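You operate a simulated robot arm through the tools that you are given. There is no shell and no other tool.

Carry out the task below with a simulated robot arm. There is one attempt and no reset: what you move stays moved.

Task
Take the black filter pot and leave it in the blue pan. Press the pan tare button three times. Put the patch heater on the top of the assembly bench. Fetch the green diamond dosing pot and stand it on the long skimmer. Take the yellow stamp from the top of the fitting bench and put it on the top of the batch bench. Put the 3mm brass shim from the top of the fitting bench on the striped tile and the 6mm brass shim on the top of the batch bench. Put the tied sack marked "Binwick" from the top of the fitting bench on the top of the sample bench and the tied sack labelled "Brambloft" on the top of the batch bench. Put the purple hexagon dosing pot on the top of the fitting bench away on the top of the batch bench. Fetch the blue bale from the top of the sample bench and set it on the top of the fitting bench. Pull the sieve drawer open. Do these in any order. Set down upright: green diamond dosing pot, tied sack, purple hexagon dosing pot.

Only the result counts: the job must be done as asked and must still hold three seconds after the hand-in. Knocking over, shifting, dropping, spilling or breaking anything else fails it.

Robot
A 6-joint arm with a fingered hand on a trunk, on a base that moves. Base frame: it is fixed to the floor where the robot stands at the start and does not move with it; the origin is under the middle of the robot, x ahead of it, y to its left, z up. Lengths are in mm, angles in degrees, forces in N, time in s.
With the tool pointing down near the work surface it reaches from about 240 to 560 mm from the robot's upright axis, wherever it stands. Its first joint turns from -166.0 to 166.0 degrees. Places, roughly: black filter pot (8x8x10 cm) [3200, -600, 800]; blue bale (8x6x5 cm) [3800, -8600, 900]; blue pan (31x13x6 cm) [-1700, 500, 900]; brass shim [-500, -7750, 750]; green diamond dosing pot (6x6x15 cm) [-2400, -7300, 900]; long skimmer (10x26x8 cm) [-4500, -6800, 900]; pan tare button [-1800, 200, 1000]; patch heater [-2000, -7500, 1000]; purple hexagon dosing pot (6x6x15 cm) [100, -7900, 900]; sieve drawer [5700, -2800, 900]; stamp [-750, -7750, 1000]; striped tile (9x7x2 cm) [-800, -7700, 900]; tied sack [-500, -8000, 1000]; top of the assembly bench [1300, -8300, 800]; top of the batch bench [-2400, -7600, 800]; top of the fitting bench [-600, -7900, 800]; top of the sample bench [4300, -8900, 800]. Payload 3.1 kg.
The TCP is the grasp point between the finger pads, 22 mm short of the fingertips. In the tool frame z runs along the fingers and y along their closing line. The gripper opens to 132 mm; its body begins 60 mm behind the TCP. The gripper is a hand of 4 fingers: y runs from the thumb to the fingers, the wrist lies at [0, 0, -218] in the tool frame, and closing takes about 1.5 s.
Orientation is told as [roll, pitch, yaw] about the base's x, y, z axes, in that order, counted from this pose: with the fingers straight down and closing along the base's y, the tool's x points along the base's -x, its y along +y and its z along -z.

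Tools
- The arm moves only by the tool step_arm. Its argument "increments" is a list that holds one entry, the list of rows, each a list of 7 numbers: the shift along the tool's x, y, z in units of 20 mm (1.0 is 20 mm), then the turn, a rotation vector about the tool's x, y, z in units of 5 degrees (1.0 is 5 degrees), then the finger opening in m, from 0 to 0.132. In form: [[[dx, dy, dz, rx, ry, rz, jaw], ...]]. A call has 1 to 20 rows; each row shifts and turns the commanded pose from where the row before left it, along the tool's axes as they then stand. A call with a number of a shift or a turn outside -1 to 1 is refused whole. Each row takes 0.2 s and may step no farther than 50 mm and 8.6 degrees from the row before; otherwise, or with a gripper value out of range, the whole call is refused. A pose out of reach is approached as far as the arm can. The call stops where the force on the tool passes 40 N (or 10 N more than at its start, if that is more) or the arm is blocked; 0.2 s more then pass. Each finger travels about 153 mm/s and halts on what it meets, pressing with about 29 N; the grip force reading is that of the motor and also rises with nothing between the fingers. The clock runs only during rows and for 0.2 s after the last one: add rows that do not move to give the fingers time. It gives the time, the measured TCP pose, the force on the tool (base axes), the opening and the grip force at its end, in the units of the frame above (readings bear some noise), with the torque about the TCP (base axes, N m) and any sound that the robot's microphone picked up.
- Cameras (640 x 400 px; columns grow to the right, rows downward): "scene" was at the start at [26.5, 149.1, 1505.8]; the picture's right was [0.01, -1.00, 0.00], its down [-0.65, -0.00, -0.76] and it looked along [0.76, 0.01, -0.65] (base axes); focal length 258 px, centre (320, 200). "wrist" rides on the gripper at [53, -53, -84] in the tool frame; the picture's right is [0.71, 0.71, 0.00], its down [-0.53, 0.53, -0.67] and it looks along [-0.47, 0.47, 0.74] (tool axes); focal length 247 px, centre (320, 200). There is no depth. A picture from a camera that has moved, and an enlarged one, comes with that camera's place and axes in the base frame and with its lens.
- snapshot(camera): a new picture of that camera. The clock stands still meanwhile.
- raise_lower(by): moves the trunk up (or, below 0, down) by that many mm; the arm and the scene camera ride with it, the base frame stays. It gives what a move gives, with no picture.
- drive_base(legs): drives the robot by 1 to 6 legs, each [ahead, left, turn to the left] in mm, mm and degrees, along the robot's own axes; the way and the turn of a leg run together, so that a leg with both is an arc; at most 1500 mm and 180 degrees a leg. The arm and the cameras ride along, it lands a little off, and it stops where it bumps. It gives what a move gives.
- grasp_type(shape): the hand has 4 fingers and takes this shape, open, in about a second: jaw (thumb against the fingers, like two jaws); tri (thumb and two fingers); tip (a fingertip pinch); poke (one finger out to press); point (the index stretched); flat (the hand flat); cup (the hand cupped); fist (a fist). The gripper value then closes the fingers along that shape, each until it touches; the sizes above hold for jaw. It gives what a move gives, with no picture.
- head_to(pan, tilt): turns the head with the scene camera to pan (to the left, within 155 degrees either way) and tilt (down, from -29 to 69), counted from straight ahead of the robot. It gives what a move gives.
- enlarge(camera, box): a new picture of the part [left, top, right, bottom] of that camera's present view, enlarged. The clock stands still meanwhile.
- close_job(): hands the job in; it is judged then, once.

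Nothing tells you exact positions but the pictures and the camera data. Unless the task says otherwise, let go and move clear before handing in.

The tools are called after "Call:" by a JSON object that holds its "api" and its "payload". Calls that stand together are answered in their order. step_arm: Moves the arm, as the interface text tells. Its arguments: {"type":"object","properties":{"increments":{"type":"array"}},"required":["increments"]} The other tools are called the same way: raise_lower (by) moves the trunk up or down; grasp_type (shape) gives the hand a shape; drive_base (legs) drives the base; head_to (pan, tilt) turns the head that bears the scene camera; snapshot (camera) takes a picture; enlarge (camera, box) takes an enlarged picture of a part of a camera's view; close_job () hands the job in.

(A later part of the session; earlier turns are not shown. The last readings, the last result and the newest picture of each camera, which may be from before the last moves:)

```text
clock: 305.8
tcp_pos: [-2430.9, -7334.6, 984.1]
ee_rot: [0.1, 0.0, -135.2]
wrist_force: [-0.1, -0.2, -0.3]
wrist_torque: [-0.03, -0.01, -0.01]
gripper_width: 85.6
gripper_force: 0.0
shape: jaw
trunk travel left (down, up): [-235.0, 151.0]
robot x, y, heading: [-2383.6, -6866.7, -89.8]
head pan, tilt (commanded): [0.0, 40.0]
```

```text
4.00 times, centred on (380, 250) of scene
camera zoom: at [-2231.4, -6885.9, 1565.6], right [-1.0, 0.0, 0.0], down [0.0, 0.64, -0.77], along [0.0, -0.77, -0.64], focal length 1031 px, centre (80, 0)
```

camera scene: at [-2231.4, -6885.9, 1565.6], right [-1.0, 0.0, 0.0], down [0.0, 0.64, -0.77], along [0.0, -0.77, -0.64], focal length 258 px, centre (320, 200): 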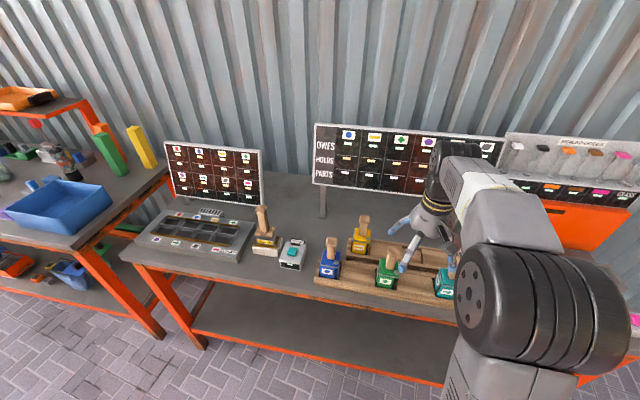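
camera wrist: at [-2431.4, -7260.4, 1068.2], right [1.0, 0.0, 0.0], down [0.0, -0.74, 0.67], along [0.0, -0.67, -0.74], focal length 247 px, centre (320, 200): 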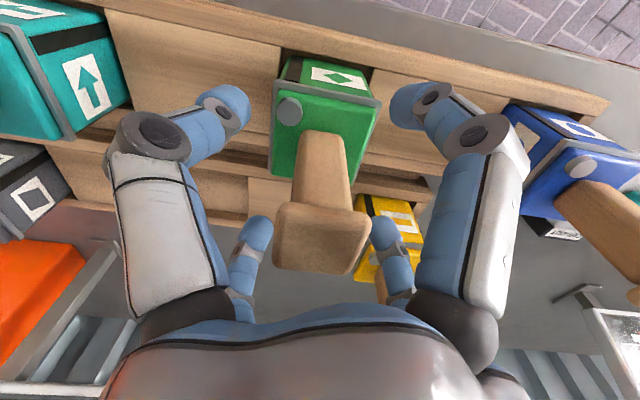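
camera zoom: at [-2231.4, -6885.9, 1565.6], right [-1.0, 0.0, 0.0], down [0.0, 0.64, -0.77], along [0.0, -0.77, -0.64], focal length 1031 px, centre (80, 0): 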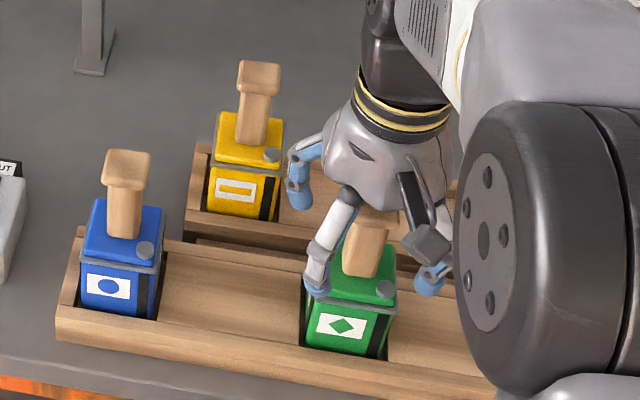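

The handle sits between the fingers; closing on it now.

Call:
{"api": "step_arm", "payload": {"increments": [[[0, 0, 0, 0, 0, 0, 0.06], [0, 0, 0, 0, 0, 0, 0.04], [0, 0, 0, 0, 0, 0, 0.02], [0, 0, 0, 0, 0, 0, 0.01], [0, 0, 0, 0, 0, 0, 0.01], [0, 0, 0, 0, 0, 0, 0.01], [0, 0, 0, 0, 0, 0, 0.01], [0, 0, 0, 0, 0, 0, 0.01]]]}}

Call:
{"api": "snapshot", "payload": {"camera": "wrist"}}

```text
clock: 307.6
tcp_pos: [-2431.9, -7335.2, 983.7]
ee_rot: [-0.2, 0.0, -135.2]
wrist_force: [-0.4, 0.9, -2.5]
wrist_torque: [0.08, 0.03, 0.12]
gripper_width: 23.7
gripper_force: 28.8
shape: jaw
trunk travel left (down, up): [-235.0, 151.0]
robot x, y, heading: [-2380.1, -6862.0, -90.1]
head pan, tilt (commanded): [0.0, 40.0]
```

```text
taken
camera wrist: at [-2431.5, -7260.8, 1068.2], right [1.0, 0.0, 0.0], down [0.0, -0.74, 0.67], along [0.0, -0.67, -0.74], focal length 247 px, centre (320, 200)
```

wrist: 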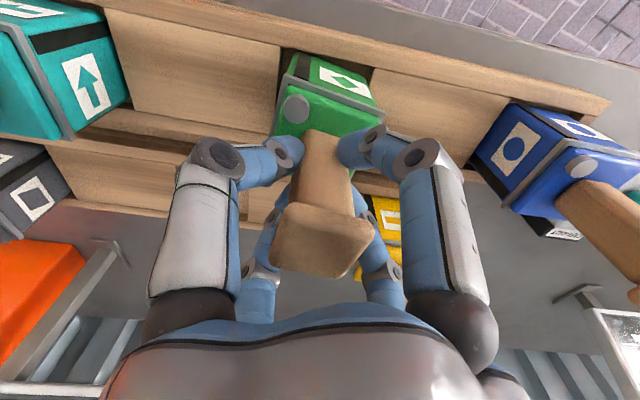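

Call:
{"api": "step_arm", "payload": {"increments": [[[0, 0, -0.5, 0, 0, 0, 0.01], [0, 0, -0.5, 0, 0, 0, 0.01], [0, 0, -0.5, 0, 0, 0, 0.01], [0, 0, -0.5, 0, 0, 0, 0.01], [0, 0, -0.5, 0, 0, 0, 0.01], [0, 0, -0.5, 0, 0, 0, 0.01], [0, 0, 0, 0, 0, 0, 0.01]]]}}

Call:
{"api": "enlarge", "payload": {"camera": "scene", "box": [300, 200, 460, 300]}}

```text
clock: 309.2
tcp_pos: [-2431.1, -7336.1, 1043.9]
ee_rot: [-0.1, -0.1, -135.2]
wrist_force: [0.1, -0.4, -5.1]
wrist_torque: [0.01, 0.02, 0.01]
gripper_width: 23.1
gripper_force: 28.5
shape: jaw
trunk travel left (down, up): [-235.0, 151.0]
robot x, y, heading: [-2381.4, -6862.6, -89.9]
head pan, tilt (commanded): [0.0, 40.0]
```

```text
4.00 times, centred on (380, 250) of scene
camera zoom: at [-2231.4, -6886.5, 1565.6], right [-1.0, 0.0, 0.0], down [0.0, 0.64, -0.77], along [0.0, -0.77, -0.64], focal length 1031 px, centre (80, 0)
```

zoom: 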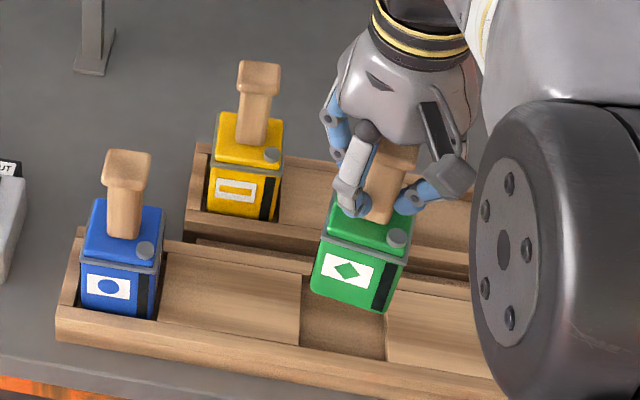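

The pot hangs upright in the grip. I'll raise it, pull back, and look toward the skimmer around (-4500, -6800).

Call:
{"api": "step_arm", "payload": {"increments": [[[0, 0, -1, 0, 0, 0, 0.01], [0, 0, -1, 0, 0, 0, 0.01], [0, 0, -1, 0, 0, 0, 0.01], [0, 0, -1, 0, 0, 0, 0.01], [0.7, -0.7, 0, 0, 0, 0, 0.01], [0.7, -0.7, 0, 0, 0, 0, 0.01], [0.7, -0.7, 0, 0, 0, 0, 0.01], [0, 0, 0, 0, 0, 0, 0.01]]]}}

Call:
{"api": "drive_base", "payload": {"legs": [[-450, 0, 0]]}}

Call:
{"api": "head_to", "payload": {"pan": -75, "tilt": 20}}

Call:
{"api": "snapshot", "payload": {"camera": "scene"}}

Call:
{"api": "enlarge", "payload": {"camera": "scene", "box": [200, 100, 440, 250]}}

```text
clock: 311.0
tcp_pos: [-2431.5, -7276.1, 1124.5]
ee_rot: [0.0, -0.1, -135.2]
wrist_force: [0.2, 0.6, -4.3]
wrist_torque: [-0.01, -0.02, 0.0]
gripper_width: 23.0
gripper_force: 29.2
shape: jaw
trunk travel left (down, up): [-235.0, 151.0]
robot x, y, heading: [-2383.5, -6863.3, -89.9]
head pan, tilt (commanded): [0.0, 40.0]
```

```text
clock: 313.7
tcp_pos: [-2430.6, -6823.0, 1125.1]
ee_rot: [0.1, -0.1, -135.0]
wrist_force: [0.1, 0.9, -3.5]
wrist_torque: [-0.01, -0.03, -0.02]
gripper_width: 23.0
gripper_force: 29.0
shape: jaw
trunk travel left (down, up): [-235.0, 151.0]
robot x, y, heading: [-2385.5, -6409.2, -89.9]
head pan, tilt (commanded): [0.0, 40.0]
```

```text
clock: 315.2
tcp_pos: [-2429.8, -6824.2, 1124.2]
ee_rot: [0.0, -0.1, -135.0]
wrist_force: [-0.5, 0.1, -4.2]
wrist_torque: [-0.02, 0.02, 0.0]
gripper_width: 23.0
gripper_force: 28.8
shape: jaw
trunk travel left (down, up): [-235.0, 151.0]
robot x, y, heading: [-2378.8, -6406.0, -89.9]
head pan, tilt (commanded): [-75.0, 20.0]
```

```text
taken
camera scene: at [-2322.0, -6373.9, 1597.0], right [-0.26, 0.97, 0.0], down [0.33, 0.09, -0.94], along [-0.91, -0.25, -0.34], focal length 258 px, centre (320, 200)
```

scene: 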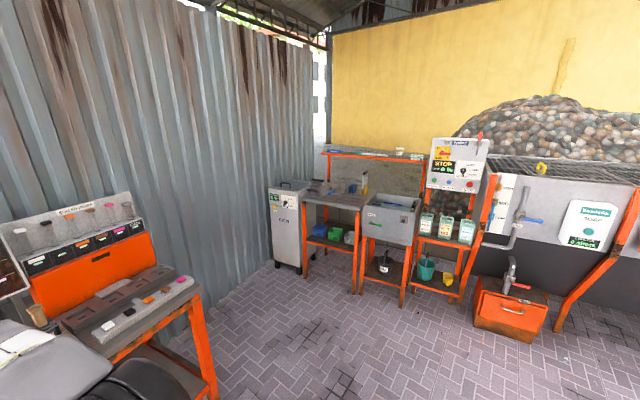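

```text
2.67 times, centred on (320, 175) of scene
camera zoom: at [-2322.0, -6373.9, 1597.0], right [-0.26, 0.97, 0.0], down [0.33, 0.09, -0.94], along [-0.91, -0.25, -0.34], focal length 688 px, centre (320, 267)
```

zoom: 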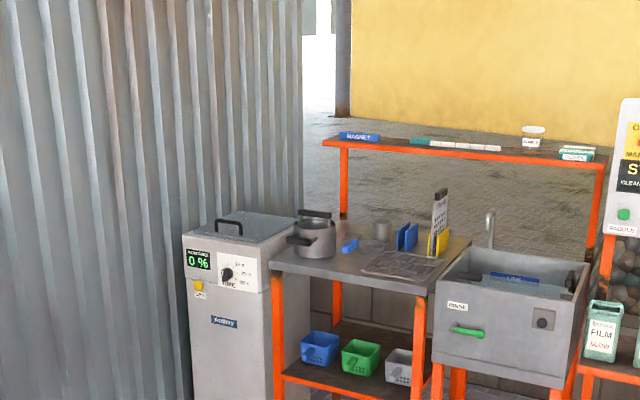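

The skimmer should be on the table to the right (front edge x ≈ -4200). I'll turn to face it and approach.

Call:
{"api": "drive_base", "payload": {"legs": [[0, 0, -90], [1050, 300, 0]]}}

Call:
{"api": "head_to", "payload": {"pan": 0, "tilt": 30}}

Call:
{"api": "snapshot", "payload": {"camera": "scene"}}

Call:
{"api": "enlarge", "payload": {"camera": "scene", "box": [200, 90, 440, 240]}}

```text
clock: 324.6
tcp_pos: [-3846.7, -6667.4, 1124.4]
ee_rot: [-0.1, -0.1, 134.8]
wrist_force: [-0.5, -0.5, -3.9]
wrist_torque: [0.0, 0.04, 0.01]
gripper_width: 22.8
gripper_force: 28.3
shape: jaw
trunk travel left (down, up): [-235.0, 151.0]
robot x, y, heading: [-3434.5, -6720.8, -179.9]
head pan, tilt (commanded): [-75.0, 20.0]
```

```text
clock: 326.1
tcp_pos: [-3846.9, -6667.9, 1123.7]
ee_rot: [-0.1, -0.1, 134.7]
wrist_force: [-0.2, -0.2, -4.5]
wrist_torque: [0.04, 0.0, -0.05]
gripper_width: 23.2
gripper_force: 29.3
shape: jaw
trunk travel left (down, up): [-235.0, 151.0]
robot x, y, heading: [-3432.3, -6717.3, -179.7]
head pan, tilt (commanded): [0.0, 30.0]
```

```text
taken
camera scene: at [-3462.0, -6864.8, 1581.0], right [0.0, 1.0, 0.0], down [0.5, 0.0, -0.87], along [-0.87, 0.0, -0.5], focal length 258 px, centre (320, 200)
```

scene: 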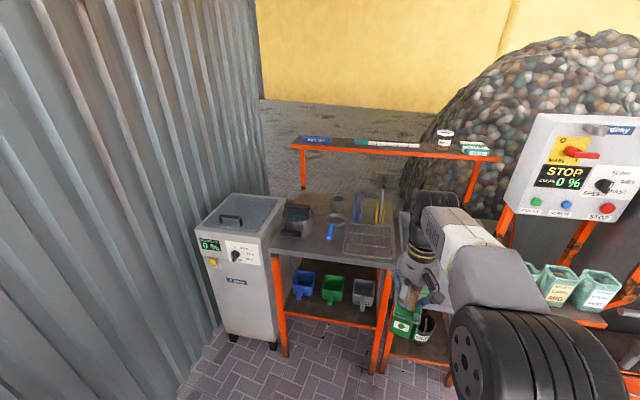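

```text
2.67 times, centred on (320, 165) of scene
camera zoom: at [-3462.0, -6864.8, 1581.0], right [0.0, 1.0, 0.0], down [0.5, 0.0, -0.87], along [-0.87, 0.0, -0.5], focal length 688 px, centre (320, 293)
```

zoom: 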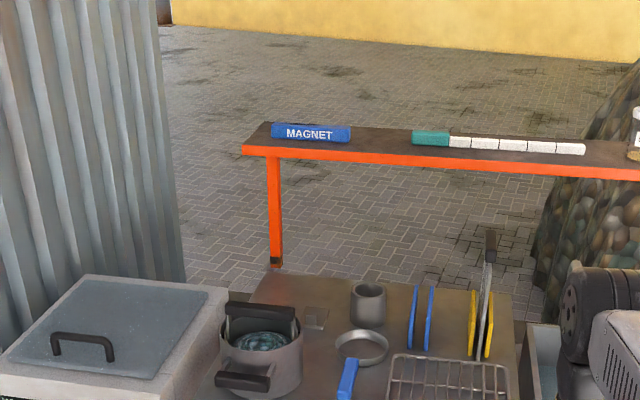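

The skimmer appears to be the round dish with the blue handle at about (-4522, -6787). It's far in from the table's edge, so I'll check my own base footprint by looking down.

Call:
{"api": "head_to", "payload": {"pan": 0, "tilt": 69}}

Call:
{"api": "snapshot", "payload": {"camera": "scene"}}

Call:
{"api": "head_to", "payload": {"pan": 60, "tilt": 69}}

Call:
{"api": "snapshot", "payload": {"camera": "scene"}}

```text
clock: 327.1
tcp_pos: [-3847.3, -6667.8, 1124.4]
ee_rot: [-0.1, -0.1, 134.8]
wrist_force: [0.1, -0.1, -4.2]
wrist_torque: [0.01, 0.02, 0.05]
gripper_width: 22.8
gripper_force: 28.6
shape: jaw
trunk travel left (down, up): [-235.0, 151.0]
robot x, y, heading: [-3430.0, -6720.7, -180.2]
head pan, tilt (commanded): [0.0, 68.8]
```

```text
taken
camera scene: at [-3427.5, -6864.9, 1529.5], right [0.0, 1.0, 0.0], down [0.93, 0.0, -0.36], along [-0.36, 0.0, -0.93], focal length 258 px, centre (320, 200)
```

scene: 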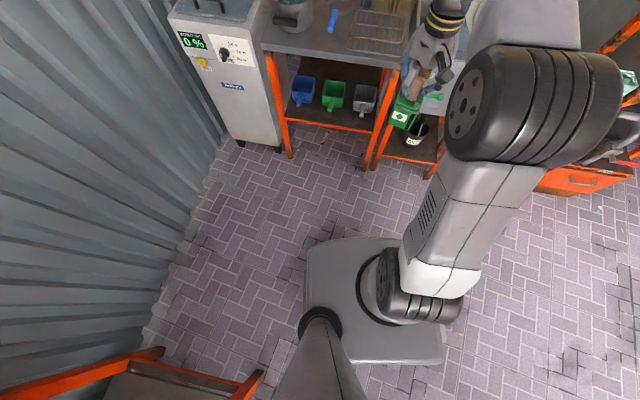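

```text
clock: 328.4
tcp_pos: [-3847.0, -6667.0, 1124.3]
ee_rot: [-0.1, -0.2, 134.8]
wrist_force: [0.1, 0.6, -4.4]
wrist_torque: [0.0, 0.01, -0.01]
gripper_width: 23.0
gripper_force: 29.1
shape: jaw
trunk travel left (down, up): [-235.0, 151.0]
robot x, y, heading: [-3436.2, -6718.0, -180.0]
head pan, tilt (commanded): [60.0, 68.8]
```

```text
taken
camera scene: at [-3399.5, -6913.2, 1529.5], right [-0.87, 0.5, 0.0], down [0.47, 0.81, -0.36], along [-0.18, -0.31, -0.93], focal length 258 px, centre (320, 200)
```

scene: 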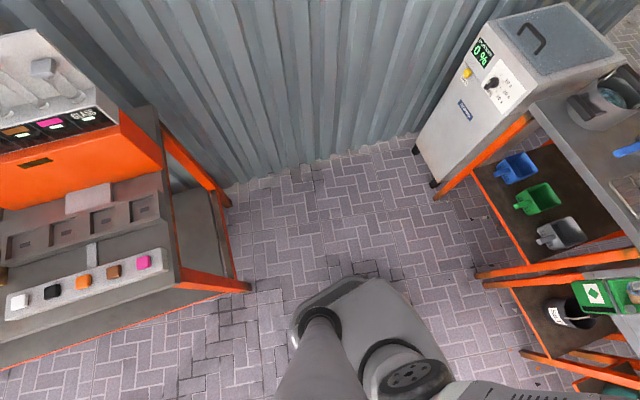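

Call:
{"api": "drive_base", "payload": {"legs": [[300, 60, 0]]}}

Call:
{"api": "head_to", "payload": {"pan": 0, "tilt": 45}}

Call:
{"api": "snapshot", "payload": {"camera": "scene"}}

Call:
{"api": "enlarge", "payload": {"camera": "scene", "box": [200, 60, 440, 210]}}

Call:
{"api": "snapshot", "payload": {"camera": "wrist"}}

```text
clock: 330.5
tcp_pos: [-4148.3, -6728.9, 1123.1]
ee_rot: [-0.1, -0.2, 134.8]
wrist_force: [-0.8, 0.9, -3.7]
wrist_torque: [0.01, -0.03, 0.01]
gripper_width: 22.9
gripper_force: 29.2
shape: jaw
trunk travel left (down, up): [-235.0, 151.0]
robot x, y, heading: [-3732.4, -6778.3, -180.0]
head pan, tilt (commanded): [60.0, 68.8]
```

```text
clock: 331.8
tcp_pos: [-4147.2, -6727.5, 1123.8]
ee_rot: [0.0, -0.1, 134.8]
wrist_force: [0.3, -0.2, -3.7]
wrist_torque: [0.01, -0.03, -0.05]
gripper_width: 23.0
gripper_force: 28.7
shape: jaw
trunk travel left (down, up): [-235.0, 151.0]
robot x, y, heading: [-3730.1, -6777.6, -180.1]
head pan, tilt (commanded): [0.0, 45.0]
```

```text
taken
camera scene: at [-3753.6, -6925.3, 1558.3], right [0.0, 1.0, 0.0], down [0.71, 0.0, -0.71], along [-0.71, 0.0, -0.71], focal length 258 px, centre (320, 200)
```

scene: 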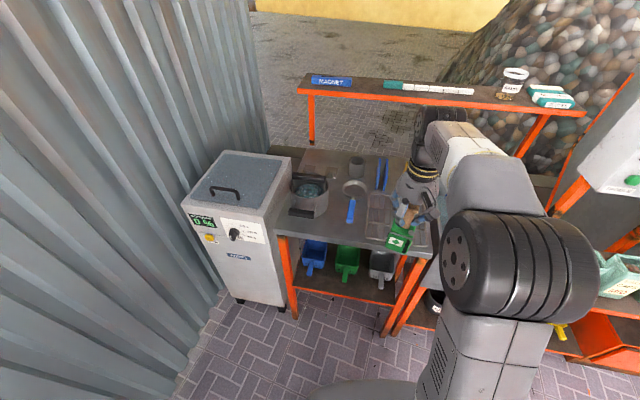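

```text
2.67 times, centred on (320, 135) of scene
camera zoom: at [-3753.6, -6925.3, 1558.3], right [0.0, 1.0, 0.0], down [0.71, 0.0, -0.71], along [-0.71, 0.0, -0.71], focal length 688 px, centre (320, 373)
```

zoom: 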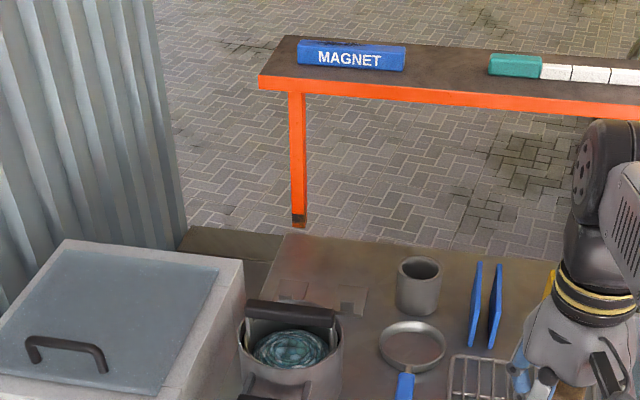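

```text
taken
camera wrist: at [-4072.2, -6728.7, 1208.5], right [0.0, -1.0, 0.0], down [-0.74, 0.0, 0.67], along [-0.67, 0.0, -0.74], focal length 247 px, centre (320, 200)
```

wrist: 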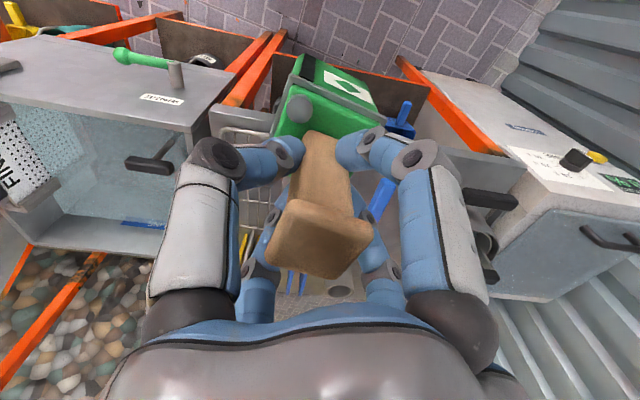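

The dish centre triangulates to about (-4501, -6788, 872), roughly 97 mm wide, with a blue handle towards me. I'll raise the trunk for better reach, drive closer and bring the pot over the dish.

Call:
{"api": "raise_lower", "payload": {"by": 70}}

Call:
{"api": "drive_base", "payload": {"legs": [[215, 45, 0]]}}

Call:
{"api": "snapshot", "payload": {"camera": "scene"}}

Call:
{"api": "enlarge", "payload": {"camera": "scene", "box": [240, 100, 480, 250]}}

```text
clock: 332.9
tcp_pos: [-4147.2, -6728.3, 1195.3]
ee_rot: [-0.2, -0.1, 134.9]
wrist_force: [0.9, 0.0, -4.2]
wrist_torque: [0.02, 0.01, 0.01]
gripper_width: 23.0
gripper_force: 28.5
shape: jaw
trunk travel left (down, up): [-305.0, 81.0]
robot x, y, heading: [-3735.2, -6775.0, -180.2]
head pan, tilt (commanded): [0.0, 45.0]
```

```text
clock: 334.6
tcp_pos: [-4362.6, -6773.7, 1194.1]
ee_rot: [-0.1, -0.1, 134.8]
wrist_force: [-0.4, -1.4, -3.3]
wrist_torque: [-0.01, 0.02, 0.0]
gripper_width: 23.1
gripper_force: 28.7
shape: jaw
trunk travel left (down, up): [-305.0, 81.0]
robot x, y, heading: [-3945.5, -6822.0, -180.0]
head pan, tilt (commanded): [0.0, 45.0]
```

```text
taken
camera scene: at [-3969.2, -6970.5, 1628.4], right [0.0, 1.0, 0.0], down [0.71, 0.0, -0.71], along [-0.71, 0.0, -0.71], focal length 258 px, centre (320, 200)
```

scene: 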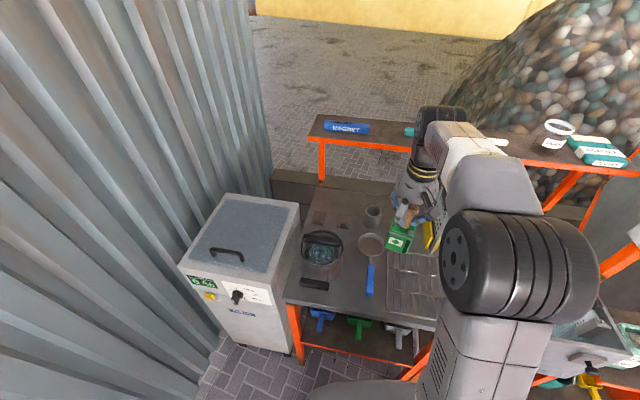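

```text
2.67 times, centred on (360, 175) of scene
camera zoom: at [-3969.2, -6970.5, 1628.4], right [0.0, 1.0, 0.0], down [0.71, 0.0, -0.71], along [-0.71, 0.0, -0.71], focal length 688 px, centre (213, 267)
```

zoom: 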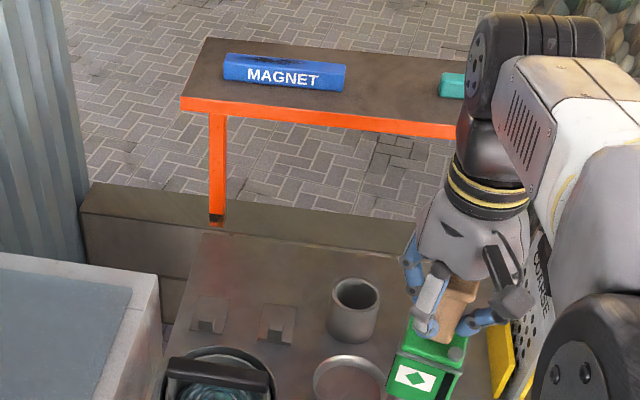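

Call:
{"api": "step_arm", "payload": {"increments": [[[0, 0, 1, 0, 0, 0, 0.01], [0, 0, 1, 0, 0, 0, 0.01], [0, 0, 1, 0, 0, 0, 0.01], [0, 0, 1, 0, 0, 0, 0.01], [-0.75, 0.92, 0, 0, 0, 0, 0.01], [-0.75, 0.92, 0, 0, 0, 0, 0.01], [-0.75, 0.92, 0, 0, 0, 0, 0.01], [-0.75, 0.92, 0, 0, 0, 0, 0.01], [-0.75, 0.92, 0, 0, 0, 0, 0.01], [0, 0, 0, 0, 0, 0, 0.01]]]}}

Call:
{"api": "enlarge", "payload": {"camera": "scene", "box": [280, 160, 480, 310]}}

Call:
{"api": "snapshot", "payload": {"camera": "wrist"}}

```text
clock: 336.8
tcp_pos: [-4480.2, -6783.9, 1114.5]
ee_rot: [-0.1, -0.1, 134.8]
wrist_force: [0.6, 0.0, -3.4]
wrist_torque: [-0.01, 0.02, -0.01]
gripper_width: 22.8
gripper_force: 29.3
shape: jaw
trunk travel left (down, up): [-305.0, 81.0]
robot x, y, heading: [-3947.8, -6824.2, -179.7]
head pan, tilt (commanded): [0.0, 45.0]
```

```text
2.67 times, centred on (380, 235) of scene
camera zoom: at [-3967.4, -6970.3, 1628.4], right [0.0, 1.0, 0.0], down [0.71, 0.0, -0.71], along [-0.71, 0.0, -0.71], focal length 688 px, centre (160, 107)
```

zoom: 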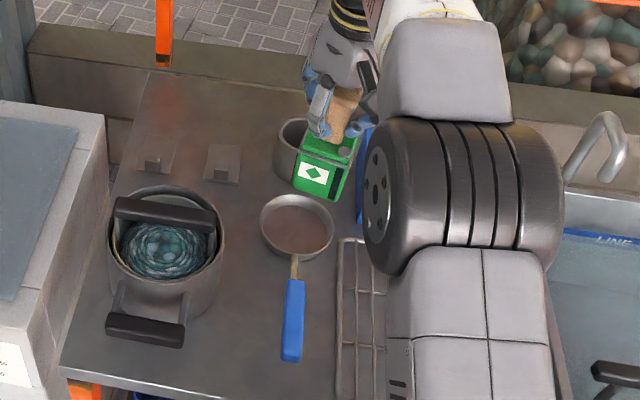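

```text
taken
camera wrist: at [-4404.3, -6785.6, 1198.7], right [0.0, -1.0, 0.0], down [-0.74, 0.0, 0.67], along [-0.67, 0.0, -0.74], focal length 247 px, centre (320, 200)
```

wrist: 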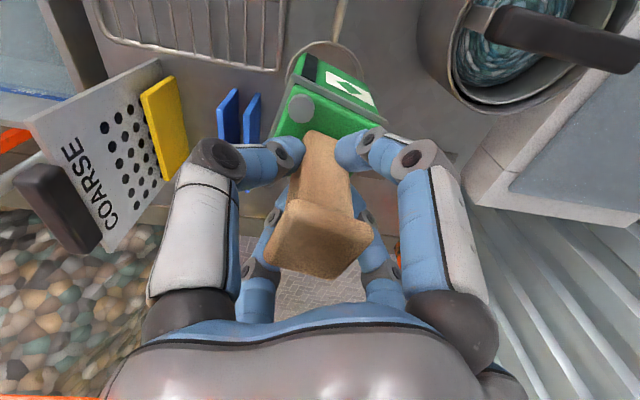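

I have a clear view of the skimmer: a round dish at about (-4507, -6788). I'll centre the pot over it and lower in steps.

Call:
{"api": "step_arm", "payload": {"increments": [[[-0.37, 0.515, 0, 0, 0, 0, 0.01], [-0.37, 0.515, 0, 0, 0, 0, 0.01], [0, 0, 1, 0, 0, 0, 0.01], [0, 0, 1, 0, 0, 0, 0.01], [0, 0, 1, 0, 0, 0, 0.01], [0, 0, 0, 0, 0, 0, 0.01]]]}}

Call:
{"api": "enlarge", "payload": {"camera": "scene", "box": [280, 160, 480, 310]}}

Call:
{"api": "snapshot", "payload": {"camera": "wrist"}}

```text
clock: 338.1
tcp_pos: [-4496.5, -6789.6, 1050.9]
ee_rot: [-0.1, -0.1, 134.8]
wrist_force: [0.0, -0.2, -3.5]
wrist_torque: [-0.01, 0.04, 0.0]
gripper_width: 23.3
gripper_force: 29.6
shape: jaw
out of reach, approached as far as the arm can: row 2
trunk travel left (down, up): [-305.0, 81.0]
robot x, y, heading: [-3947.8, -6825.4, -179.8]
head pan, tilt (commanded): [0.0, 45.0]
```

```text
2.67 times, centred on (380, 235) of scene
camera zoom: at [-3968.3, -6970.4, 1628.4], right [0.0, 1.0, 0.0], down [0.71, 0.0, -0.71], along [-0.71, 0.0, -0.71], focal length 688 px, centre (160, 107)
```

zoom: 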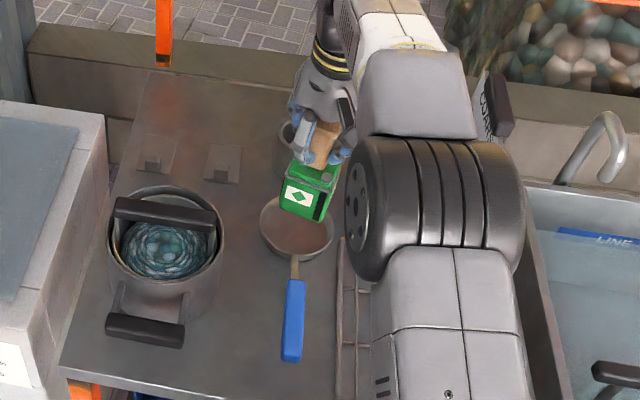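

```text
taken
camera wrist: at [-4421.1, -6789.8, 1135.3], right [0.0, -1.0, 0.0], down [-0.74, 0.0, 0.67], along [-0.67, 0.0, -0.74], focal length 247 px, centre (320, 200)
```

wrist: 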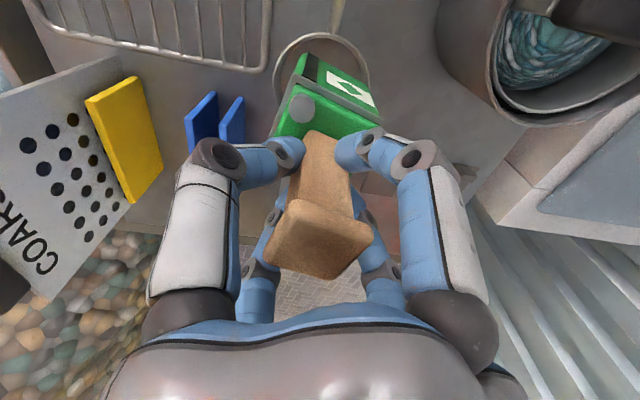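

Call:
{"api": "step_arm", "payload": {"increments": [[[0, 0, 1, 0, 0, 0, 0.01], [-0.4, 0.42, 1, 0, 0, 0, 0.01], [0, 0, 0.3, 0, 0, 0, 0.01], [0, 0, 0, 0, 0, 0, 0.01]]]}}

Call:
{"api": "enlarge", "payload": {"camera": "scene", "box": [300, 180, 440, 290]}}

Call:
{"api": "snapshot", "payload": {"camera": "wrist"}}

```text
clock: 339.1
tcp_pos: [-4508.9, -6790.0, 1005.9]
ee_rot: [-0.1, -0.1, 134.7]
wrist_force: [-0.4, 0.5, -4.7]
wrist_torque: [-0.02, 0.03, 0.04]
gripper_width: 22.8
gripper_force: 28.9
shape: jaw
trunk travel left (down, up): [-305.0, 81.0]
robot x, y, heading: [-3948.3, -6821.4, -179.9]
head pan, tilt (commanded): [0.0, 45.0]
```

```text
3.64 times, centred on (370, 235) of scene
camera zoom: at [-3968.8, -6970.3, 1628.4], right [0.0, 1.0, 0.0], down [0.71, 0.0, -0.71], along [-0.71, 0.0, -0.71], focal length 938 px, centre (138, 73)
```

zoom: 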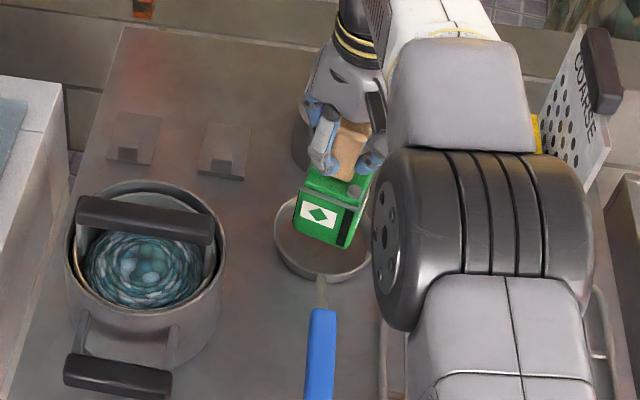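

```text
taken
camera wrist: at [-4433.7, -6790.0, 1089.7], right [0.0, -1.0, 0.0], down [-0.74, 0.0, 0.67], along [-0.67, 0.0, -0.74], focal length 247 px, centre (320, 200)
```

wrist: 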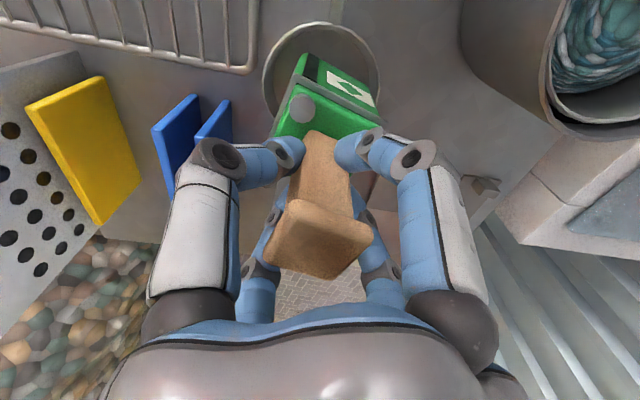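

Call:
{"api": "step_arm", "payload": {"increments": [[[0, 0, 0.4, 0, 0, 0, 0.01], [0, 0, 0.3, 0, 0, 0, 0.01], [0, 0, 0, 0, 0, 0, 0.01]]]}}

```text
clock: 339.9
tcp_pos: [-4508.6, -6789.4, 991.5]
ee_rot: [-0.1, -0.1, 134.9]
wrist_force: [0.0, 0.7, -3.7]
wrist_torque: [0.03, -0.01, 0.0]
gripper_width: 22.8
gripper_force: 29.3
shape: jaw
trunk travel left (down, up): [-305.0, 81.0]
robot x, y, heading: [-3946.8, -6823.0, -180.1]
head pan, tilt (commanded): [0.0, 45.0]
```

Call:
{"api": "step_arm", "payload": {"increments": [[[0, 0, 0.2, 0, 0, 0, 0.01], [0, 0, 0, 0, 0, 0, 0.01]]]}}

Call:
{"api": "enlarge", "payload": {"camera": "scene", "box": [300, 180, 440, 290]}}

```text
clock: 340.6
tcp_pos: [-4508.1, -6789.6, 986.9]
ee_rot: [0.0, 0.0, 134.8]
wrist_force: [-0.8, -0.8, -4.3]
wrist_torque: [0.01, 0.04, 0.0]
gripper_width: 22.9
gripper_force: 28.8
shape: jaw
trunk travel left (down, up): [-305.0, 81.0]
robot x, y, heading: [-3947.8, -6825.5, -180.1]
head pan, tilt (commanded): [0.0, 45.0]
```

```text
3.64 times, centred on (370, 235) of scene
camera zoom: at [-3968.4, -6970.4, 1628.4], right [0.0, 1.0, 0.0], down [0.71, 0.0, -0.71], along [-0.71, 0.0, -0.71], focal length 938 px, centre (138, 73)
```

zoom: 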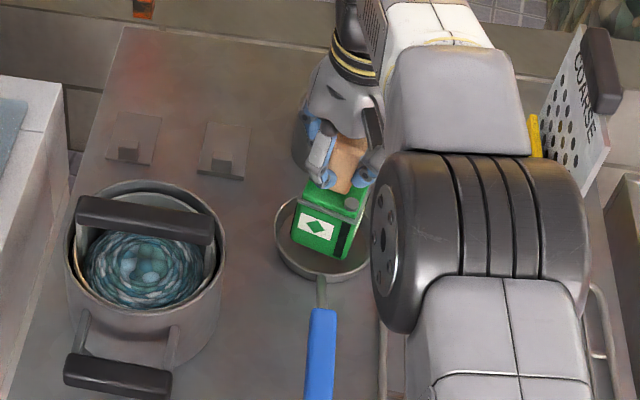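

Call:
{"api": "step_arm", "payload": {"increments": [[[0, 0, 0.2, 0, 0, 0, 0.01], [0, 0, 0, 0, 0, 0, 0.01]]]}}

```text
clock: 341.1
tcp_pos: [-4508.7, -6789.2, 984.4]
ee_rot: [-0.1, -0.1, 134.7]
wrist_force: [0.4, 0.8, -4.9]
wrist_torque: [-0.01, 0.02, -0.01]
gripper_width: 22.8
gripper_force: 29.2
shape: jaw
trunk travel left (down, up): [-305.0, 81.0]
robot x, y, heading: [-3946.6, -6823.2, -179.9]
head pan, tilt (commanded): [0.0, 45.0]
```

Call:
{"api": "step_arm", "payload": {"increments": [[[0, 0, 0.2, 0, 0, 0, 0.01], [0, 0, 0, 0, 0, 0, 0.01]]]}}

```text
clock: 341.8
tcp_pos: [-4507.2, -6790.2, 980.7]
ee_rot: [-0.1, -0.1, 134.8]
wrist_force: [-1.1, 0.0, -3.2]
wrist_torque: [0.01, 0.03, -0.01]
gripper_width: 22.7
gripper_force: 28.9
shape: jaw
trunk travel left (down, up): [-305.0, 81.0]
robot x, y, heading: [-3951.5, -6823.9, -180.1]
head pan, tilt (commanded): [0.0, 45.0]
```

Call:
{"api": "step_arm", "payload": {"increments": [[[0, 0, 0.15, 0, 0, 0, 0.01], [0, 0, 0, 0, 0, 0, 0.01]]]}}

Call:
{"api": "enlarge", "payload": {"camera": "scene", "box": [320, 200, 420, 280]}}

```text
clock: 342.4
tcp_pos: [-4507.8, -6789.1, 977.5]
ee_rot: [-0.1, -0.1, 134.9]
wrist_force: [0.0, 0.2, -4.7]
wrist_torque: [-0.01, 0.03, -0.02]
gripper_width: 22.7
gripper_force: 29.0
shape: jaw
trunk travel left (down, up): [-305.0, 81.0]
robot x, y, heading: [-3946.6, -6819.8, -180.0]
head pan, tilt (commanded): [0.0, 45.0]
```

```text
5.00 times, centred on (370, 240) of scene
camera zoom: at [-3968.4, -6970.4, 1628.4], right [0.0, 1.0, 0.0], down [0.71, 0.0, -0.71], along [-0.71, 0.0, -0.71], focal length 1289 px, centre (70, 0)
```

zoom: 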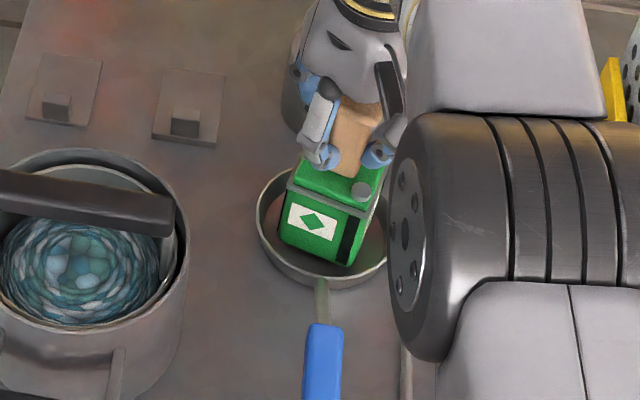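

Call:
{"api": "step_arm", "payload": {"increments": [[[0, 0, 0.15, 0, 0, 0, 0.01], [0, 0, 0, 0, 0, 0, 0.01]]]}}

```text
clock: 342.9
tcp_pos: [-4507.7, -6789.3, 973.3]
ee_rot: [-0.1, -0.2, 134.8]
wrist_force: [-0.5, 0.1, -4.0]
wrist_torque: [-0.02, 0.03, 0.0]
gripper_width: 22.7
gripper_force: 29.3
shape: jaw
trunk travel left (down, up): [-305.0, 81.0]
robot x, y, heading: [-3949.9, -6823.9, -180.0]
head pan, tilt (commanded): [0.0, 45.0]
```

Call:
{"api": "step_arm", "payload": {"increments": [[[0, 0, 0.15, 0, 0, 0, 0.01], [0, 0, 0, 0, 0, 0, 0.01]]]}}

```text
clock: 343.6
tcp_pos: [-4507.3, -6789.4, 970.8]
ee_rot: [0.0, 0.0, 134.7]
wrist_force: [0.6, 1.5, -4.2]
wrist_torque: [0.0, 0.02, -0.01]
gripper_width: 22.8
gripper_force: 28.7
shape: jaw
trunk travel left (down, up): [-305.0, 81.0]
robot x, y, heading: [-3945.2, -6822.5, -180.1]
head pan, tilt (commanded): [0.0, 45.0]
```

Call:
{"api": "step_arm", "payload": {"increments": [[[0, 0, 0.15, 0, 0, 0, 0.01], [0, 0, 0, 0, 0, 0, 0.01]]]}}

```text
clock: 344.1
tcp_pos: [-4507.1, -6789.2, 968.3]
ee_rot: [0.0, 0.0, 134.8]
wrist_force: [-0.9, -0.1, -1.2]
wrist_torque: [0.0, 0.03, -0.03]
gripper_width: 22.8
gripper_force: 28.8
shape: jaw
trunk travel left (down, up): [-305.0, 81.0]
robot x, y, heading: [-3947.5, -6825.0, -180.1]
head pan, tilt (commanded): [0.0, 45.0]
```

Call:
{"api": "step_arm", "payload": {"increments": [[[0, 0, 0.08, 0, 0, 0, 0.01], [0, 0, 0, 0, 0, 0, 0.01]]]}}

Call:
{"api": "snapshot", "payload": {"camera": "wrist"}}

Call:
{"api": "enlarge", "payload": {"camera": "scene", "box": [320, 200, 420, 280]}}

```text
clock: 344.8
tcp_pos: [-4507.4, -6789.5, 968.0]
ee_rot: [0.1, -0.2, 134.8]
wrist_force: [-2.6, -1.7, 5.6]
wrist_torque: [0.02, 0.06, 0.04]
gripper_width: 23.1
gripper_force: 29.1
shape: jaw
trunk travel left (down, up): [-305.0, 81.0]
robot x, y, heading: [-3950.6, -6821.1, -179.7]
head pan, tilt (commanded): [0.0, 45.0]
```

```text
taken
camera wrist: at [-4432.5, -6790.1, 1051.2], right [0.0, -1.0, 0.0], down [-0.74, 0.0, 0.67], along [-0.67, 0.0, -0.74], focal length 247 px, centre (320, 200)
```

wrist: 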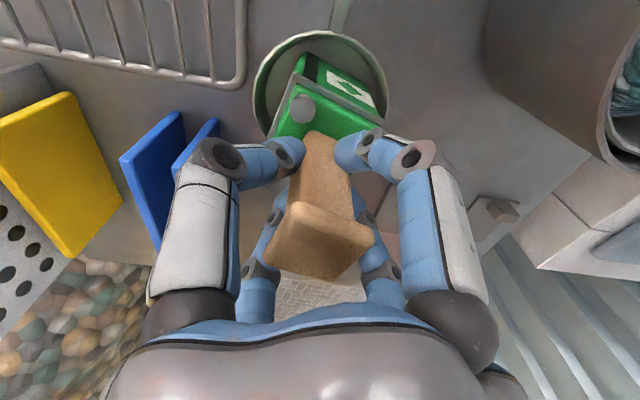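

```text
5.00 times, centred on (370, 240) of scene
camera zoom: at [-3967.6, -6970.7, 1628.4], right [0.0, 1.0, 0.0], down [0.71, 0.0, -0.71], along [-0.71, 0.0, -0.71], focal length 1289 px, centre (70, 0)
```

zoom: 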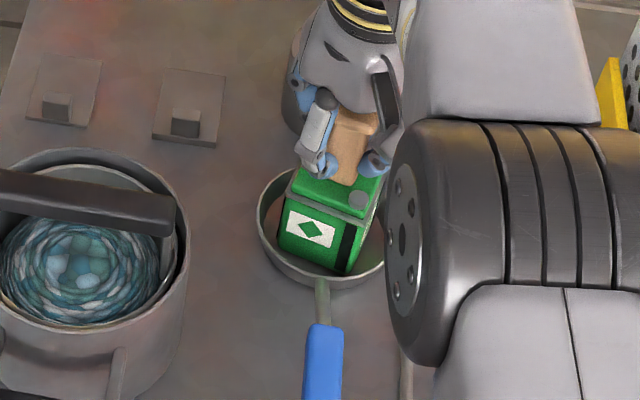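

The pot has touched down in the dish. I'll open the fingers gradually and check the neighbours.

Call:
{"api": "step_arm", "payload": {"increments": [[[0, 0, -0.05, 0, 0, 0, 0.03], [0, 0, 0, 0, 0, 0, 0.04], [0, 0, 0, 0, 0, 0, 0.04]]]}}

Call:
{"api": "snapshot", "payload": {"camera": "wrist"}}

Call:
{"api": "enlarge", "payload": {"camera": "scene", "box": [320, 200, 420, 280]}}

```text
clock: 345.6
tcp_pos: [-4507.5, -6788.3, 967.6]
ee_rot: [-0.1, -0.1, 134.8]
wrist_force: [0.5, 0.6, -0.3]
wrist_torque: [-0.02, 0.02, 0.01]
gripper_width: 39.7
gripper_force: 0.1
shape: jaw
trunk travel left (down, up): [-305.0, 81.0]
robot x, y, heading: [-3947.4, -6821.1, -179.9]
head pan, tilt (commanded): [0.0, 45.0]
```

```text
taken
camera wrist: at [-4432.3, -6790.0, 1051.6], right [0.0, -1.0, 0.0], down [-0.74, 0.0, 0.67], along [-0.67, 0.0, -0.74], focal length 247 px, centre (320, 200)
```

wrist: 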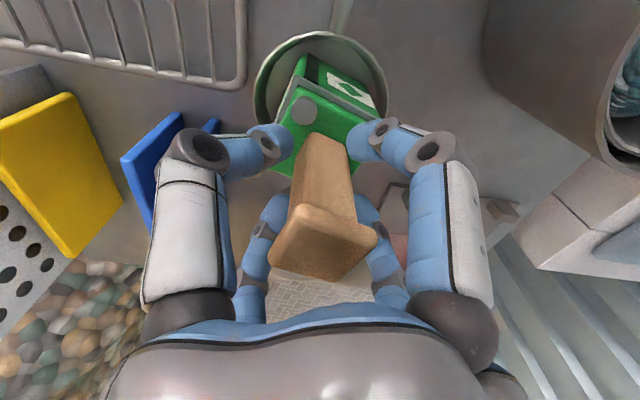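

```text
5.00 times, centred on (370, 240) of scene
camera zoom: at [-3967.8, -6970.4, 1628.4], right [0.0, 1.0, 0.0], down [0.71, 0.0, -0.71], along [-0.71, 0.0, -0.71], focal length 1289 px, centre (70, 0)
```

zoom: 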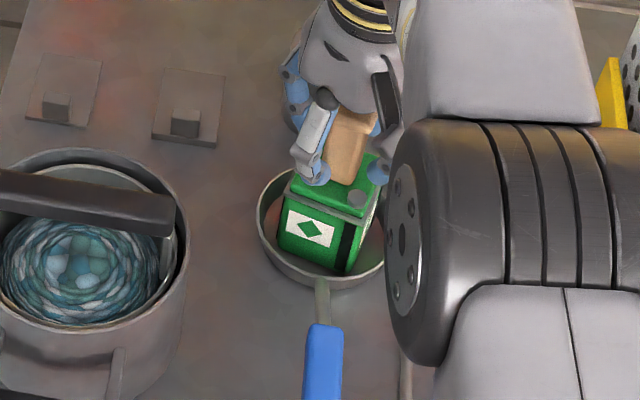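

Call:
{"api": "step_arm", "payload": {"increments": [[[0, 0, -0.25, 0, 0, 0, 0.045], [0, 0, -0.25, 0, 0, 0, 0.055], [0, 0, -0.25, 0, 0, 0, 0.065], [0, 0, 0, 0, 0, 0, 0.068], [0, 0, 0, 0, 0, 0, 0.068]]]}}

Call:
{"api": "snapshot", "payload": {"camera": "wrist"}}

Call:
{"api": "enlarge", "payload": {"camera": "scene", "box": [320, 200, 420, 280]}}

```text
clock: 346.8
tcp_pos: [-4508.6, -6788.8, 983.3]
ee_rot: [0.0, -0.1, 134.8]
wrist_force: [-0.4, -0.4, -0.5]
wrist_torque: [0.0, -0.02, -0.03]
gripper_width: 67.4
gripper_force: 0.0
shape: jaw
trunk travel left (down, up): [-305.0, 81.0]
robot x, y, heading: [-3947.0, -6824.4, -180.1]
head pan, tilt (commanded): [0.0, 45.0]
```

```text
taken
camera wrist: at [-4432.3, -6790.1, 1066.4], right [0.0, -1.0, 0.0], down [-0.74, 0.0, 0.67], along [-0.67, 0.0, -0.74], focal length 247 px, centre (320, 200)
```

wrist: 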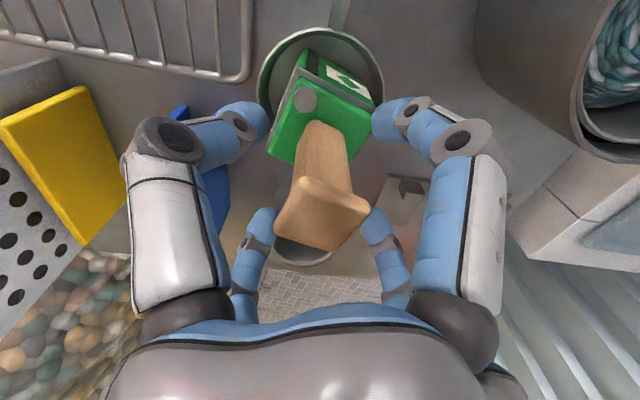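

```text
5.00 times, centred on (370, 240) of scene
camera zoom: at [-3967.8, -6970.4, 1628.4], right [0.0, 1.0, 0.0], down [0.71, 0.0, -0.71], along [-0.71, 0.0, -0.71], focal length 1289 px, centre (70, 0)
```

zoom: 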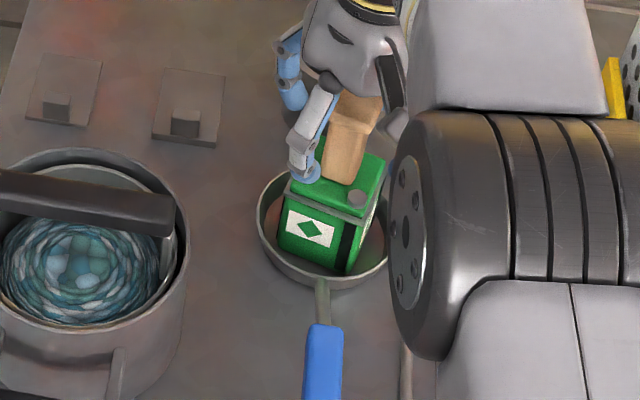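

Call:
{"api": "step_arm", "payload": {"increments": [[[0, 0, -0.9, 0, 0, 0, 0.068], [0, 0, -0.9, 0, 0, 0, 0.068], [0, 0, -0.9, 0, 0, 0, 0.068], [0, 0, 0, 0, 0, 0, 0.068]]]}}

Call:
{"api": "step_arm", "payload": {"increments": [[[0.7, -0.7, -0.4, 0, 0, 0, 0.068], [0.7, -0.7, -0.4, 0, 0, 0, 0.068], [0.7, -0.7, -0.6, 0, 0, 0, 0.068], [0.7, -0.7, -0.6, 0, 0, 0, 0.09], [0.7, -0.7, -0.6, 0, 0, 0, 0.11], [0.7, -0.7, 0, 0, 0, 0, 0.132], [0.7, -0.7, 0, 0, 0, 0, 0.132], [0, 0, 0, 0, 0, 0, 0.132]]]}}

Call:
{"api": "snapshot", "payload": {"camera": "scene"}}

Call:
{"api": "enlarge", "payload": {"camera": "scene", "box": [300, 180, 440, 290]}}

```text
clock: 347.8
tcp_pos: [-4507.0, -6789.6, 1037.7]
ee_rot: [-0.1, -0.2, 134.8]
wrist_force: [-0.8, -0.4, -0.6]
wrist_torque: [-0.01, 0.03, 0.0]
gripper_width: 67.4
gripper_force: 0.1
shape: jaw
trunk travel left (down, up): [-305.0, 81.0]
robot x, y, heading: [-3946.2, -6822.9, -179.9]
head pan, tilt (commanded): [0.0, 45.0]
```

```text
clock: 349.6
tcp_pos: [-4369.0, -6789.0, 1089.0]
ee_rot: [-0.1, -0.1, 134.8]
wrist_force: [0.3, -1.1, 0.9]
wrist_torque: [0.01, -0.01, -0.03]
gripper_width: 131.8
gripper_force: 0.0
shape: jaw
trunk travel left (down, up): [-305.0, 81.0]
robot x, y, heading: [-3945.0, -6824.8, -179.9]
head pan, tilt (commanded): [0.0, 45.0]
```

```text
taken
camera scene: at [-3968.3, -6970.4, 1628.4], right [0.0, 1.0, 0.0], down [0.71, 0.0, -0.71], along [-0.71, 0.0, -0.71], focal length 258 px, centre (320, 200)
```

scene: 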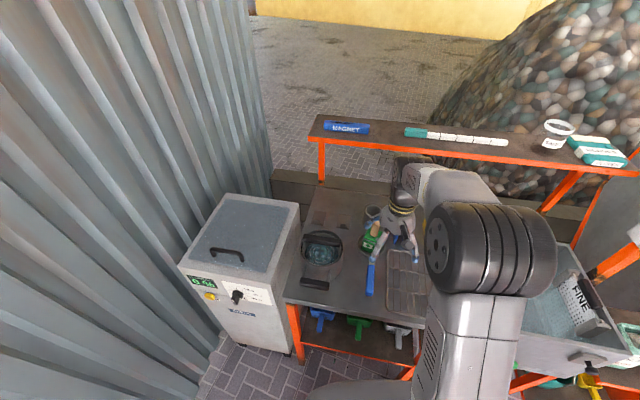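

```text
3.64 times, centred on (370, 235) of scene
camera zoom: at [-3968.3, -6970.4, 1628.4], right [0.0, 1.0, 0.0], down [0.71, 0.0, -0.71], along [-0.71, 0.0, -0.71], focal length 938 px, centre (138, 73)
```

zoom: 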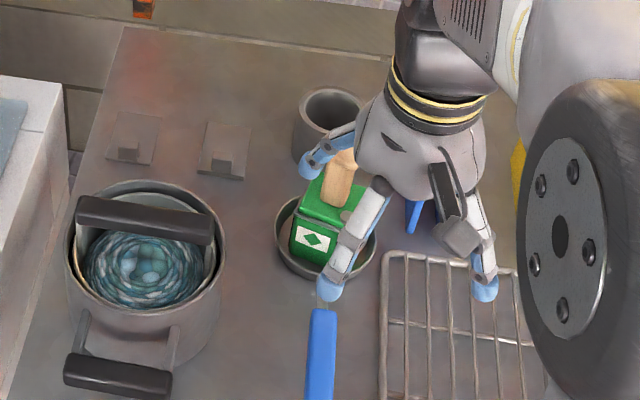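

The green pot stands in the skimmer's dish. I'll back away and return to the batch bench for the patch heater.

Call:
{"api": "drive_base", "payload": {"legs": [[-450, -250, 0], [0, 0, 90], [0, 1400, 0]]}}

Call:
{"api": "head_to", "payload": {"pan": 0, "tilt": 40}}

Call:
{"api": "snapshot", "payload": {"camera": "scene"}}

```text
clock: 362.9
tcp_pos: [-2141.1, -6984.3, 1088.5]
ee_rot: [-0.1, -0.1, -134.8]
wrist_force: [0.0, -0.7, 0.6]
wrist_torque: [0.01, 0.01, 0.03]
gripper_width: 132.2
gripper_force: 0.0
shape: jaw
trunk travel left (down, up): [-305.0, 81.0]
robot x, y, heading: [-2109.9, -6563.9, -89.5]
head pan, tilt (commanded): [0.0, 45.0]
```

```text
clock: 363.6
tcp_pos: [-2140.8, -6986.2, 1087.9]
ee_rot: [0.0, -0.2, -134.8]
wrist_force: [0.8, 0.2, -0.3]
wrist_torque: [0.05, -0.02, -0.01]
gripper_width: 131.9
gripper_force: 0.2
shape: jaw
trunk travel left (down, up): [-305.0, 81.0]
robot x, y, heading: [-2110.8, -6565.4, -89.1]
head pan, tilt (commanded): [0.0, 40.0]
```

```text
taken
camera scene: at [-1959.3, -6587.5, 1635.6], right [-1.0, -0.01, 0.0], down [-0.01, 0.64, -0.77], along [0.01, -0.77, -0.64], focal length 258 px, centre (320, 200)
```

scene: 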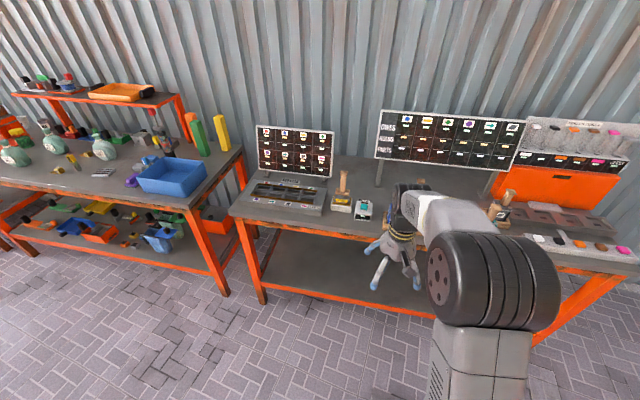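

Call:
{"api": "enlarge", "payload": {"camera": "scene", "box": [240, 110, 400, 230]}}

Call:
{"api": "drive_base", "payload": {"legs": [[330, 120, -0.8]]}}

Call:
{"api": "snapshot", "payload": {"camera": "scene"}}

Call:
{"api": "enlarge", "payload": {"camera": "scene", "box": [280, 120, 440, 240]}}

Call:
{"api": "snapshot", "payload": {"camera": "wrist"}}

```text
3.33 times, centred on (320, 170) of scene
camera zoom: at [-1959.3, -6587.5, 1635.6], right [-1.0, -0.01, 0.0], down [-0.01, 0.64, -0.77], along [0.01, -0.77, -0.64], focal length 859 px, centre (320, 300)
```

zoom: 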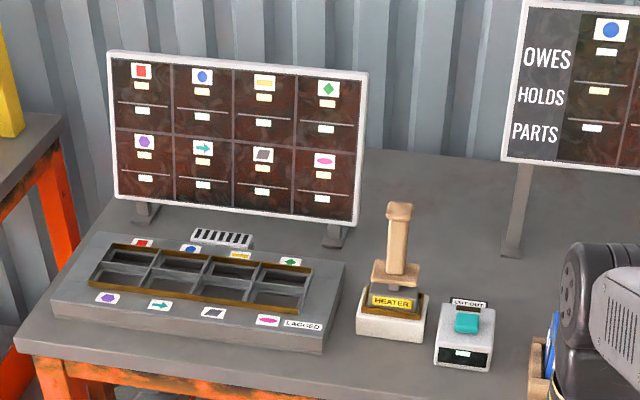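

```text
clock: 365.9
tcp_pos: [-2026.8, -7314.8, 1087.9]
ee_rot: [-0.2, -0.1, -135.7]
wrist_force: [-0.8, -0.3, -0.4]
wrist_torque: [-0.01, -0.01, -0.02]
gripper_width: 131.9
gripper_force: 0.0
shape: jaw
trunk travel left (down, up): [-305.0, 81.0]
robot x, y, heading: [-1988.8, -6895.9, -90.6]
head pan, tilt (commanded): [0.0, 40.0]
```

```text
taken
camera scene: at [-1839.9, -6920.2, 1635.6], right [-1.0, 0.01, 0.0], down [0.01, 0.64, -0.77], along [-0.01, -0.77, -0.64], focal length 258 px, centre (320, 200)
```

scene: 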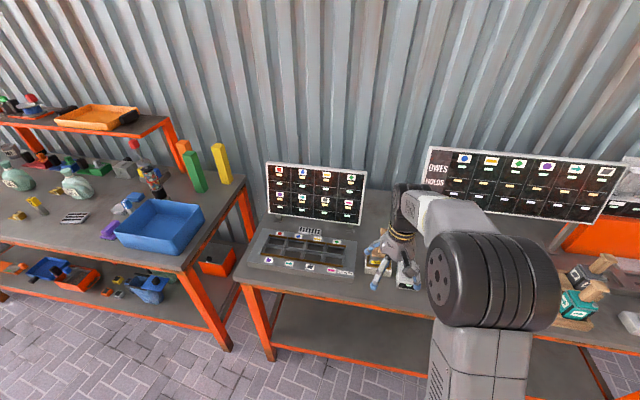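

```text
3.33 times, centred on (360, 180) of scene
camera zoom: at [-1839.9, -6920.2, 1635.6], right [-1.0, 0.01, 0.0], down [0.01, 0.64, -0.77], along [-0.01, -0.77, -0.64], focal length 859 px, centre (187, 267)
```

zoom: 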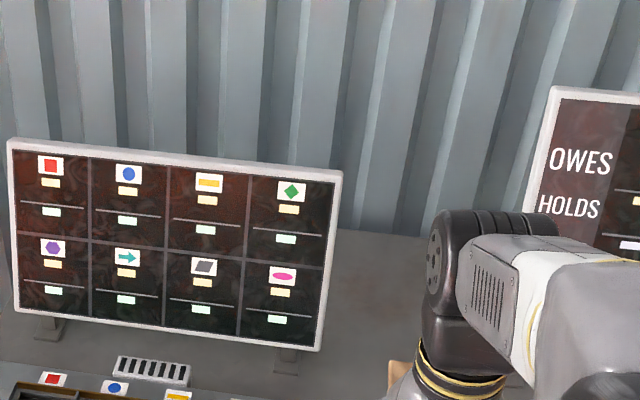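

```text
taken
camera wrist: at [-2026.6, -7240.1, 1172.5], right [1.0, -0.01, 0.0], down [-0.01, -0.74, 0.67], along [-0.01, -0.67, -0.74], focal length 247 px, centre (320, 200)
```

wrist: 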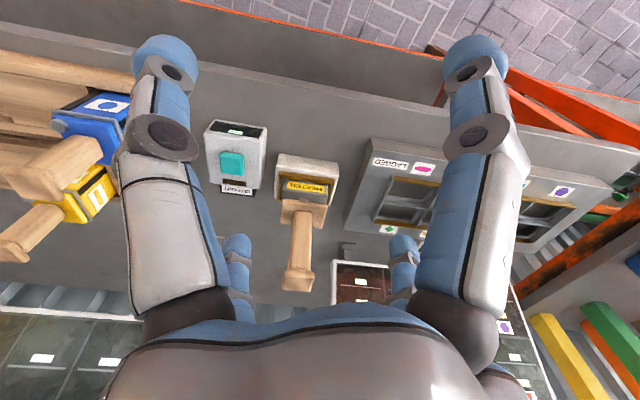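

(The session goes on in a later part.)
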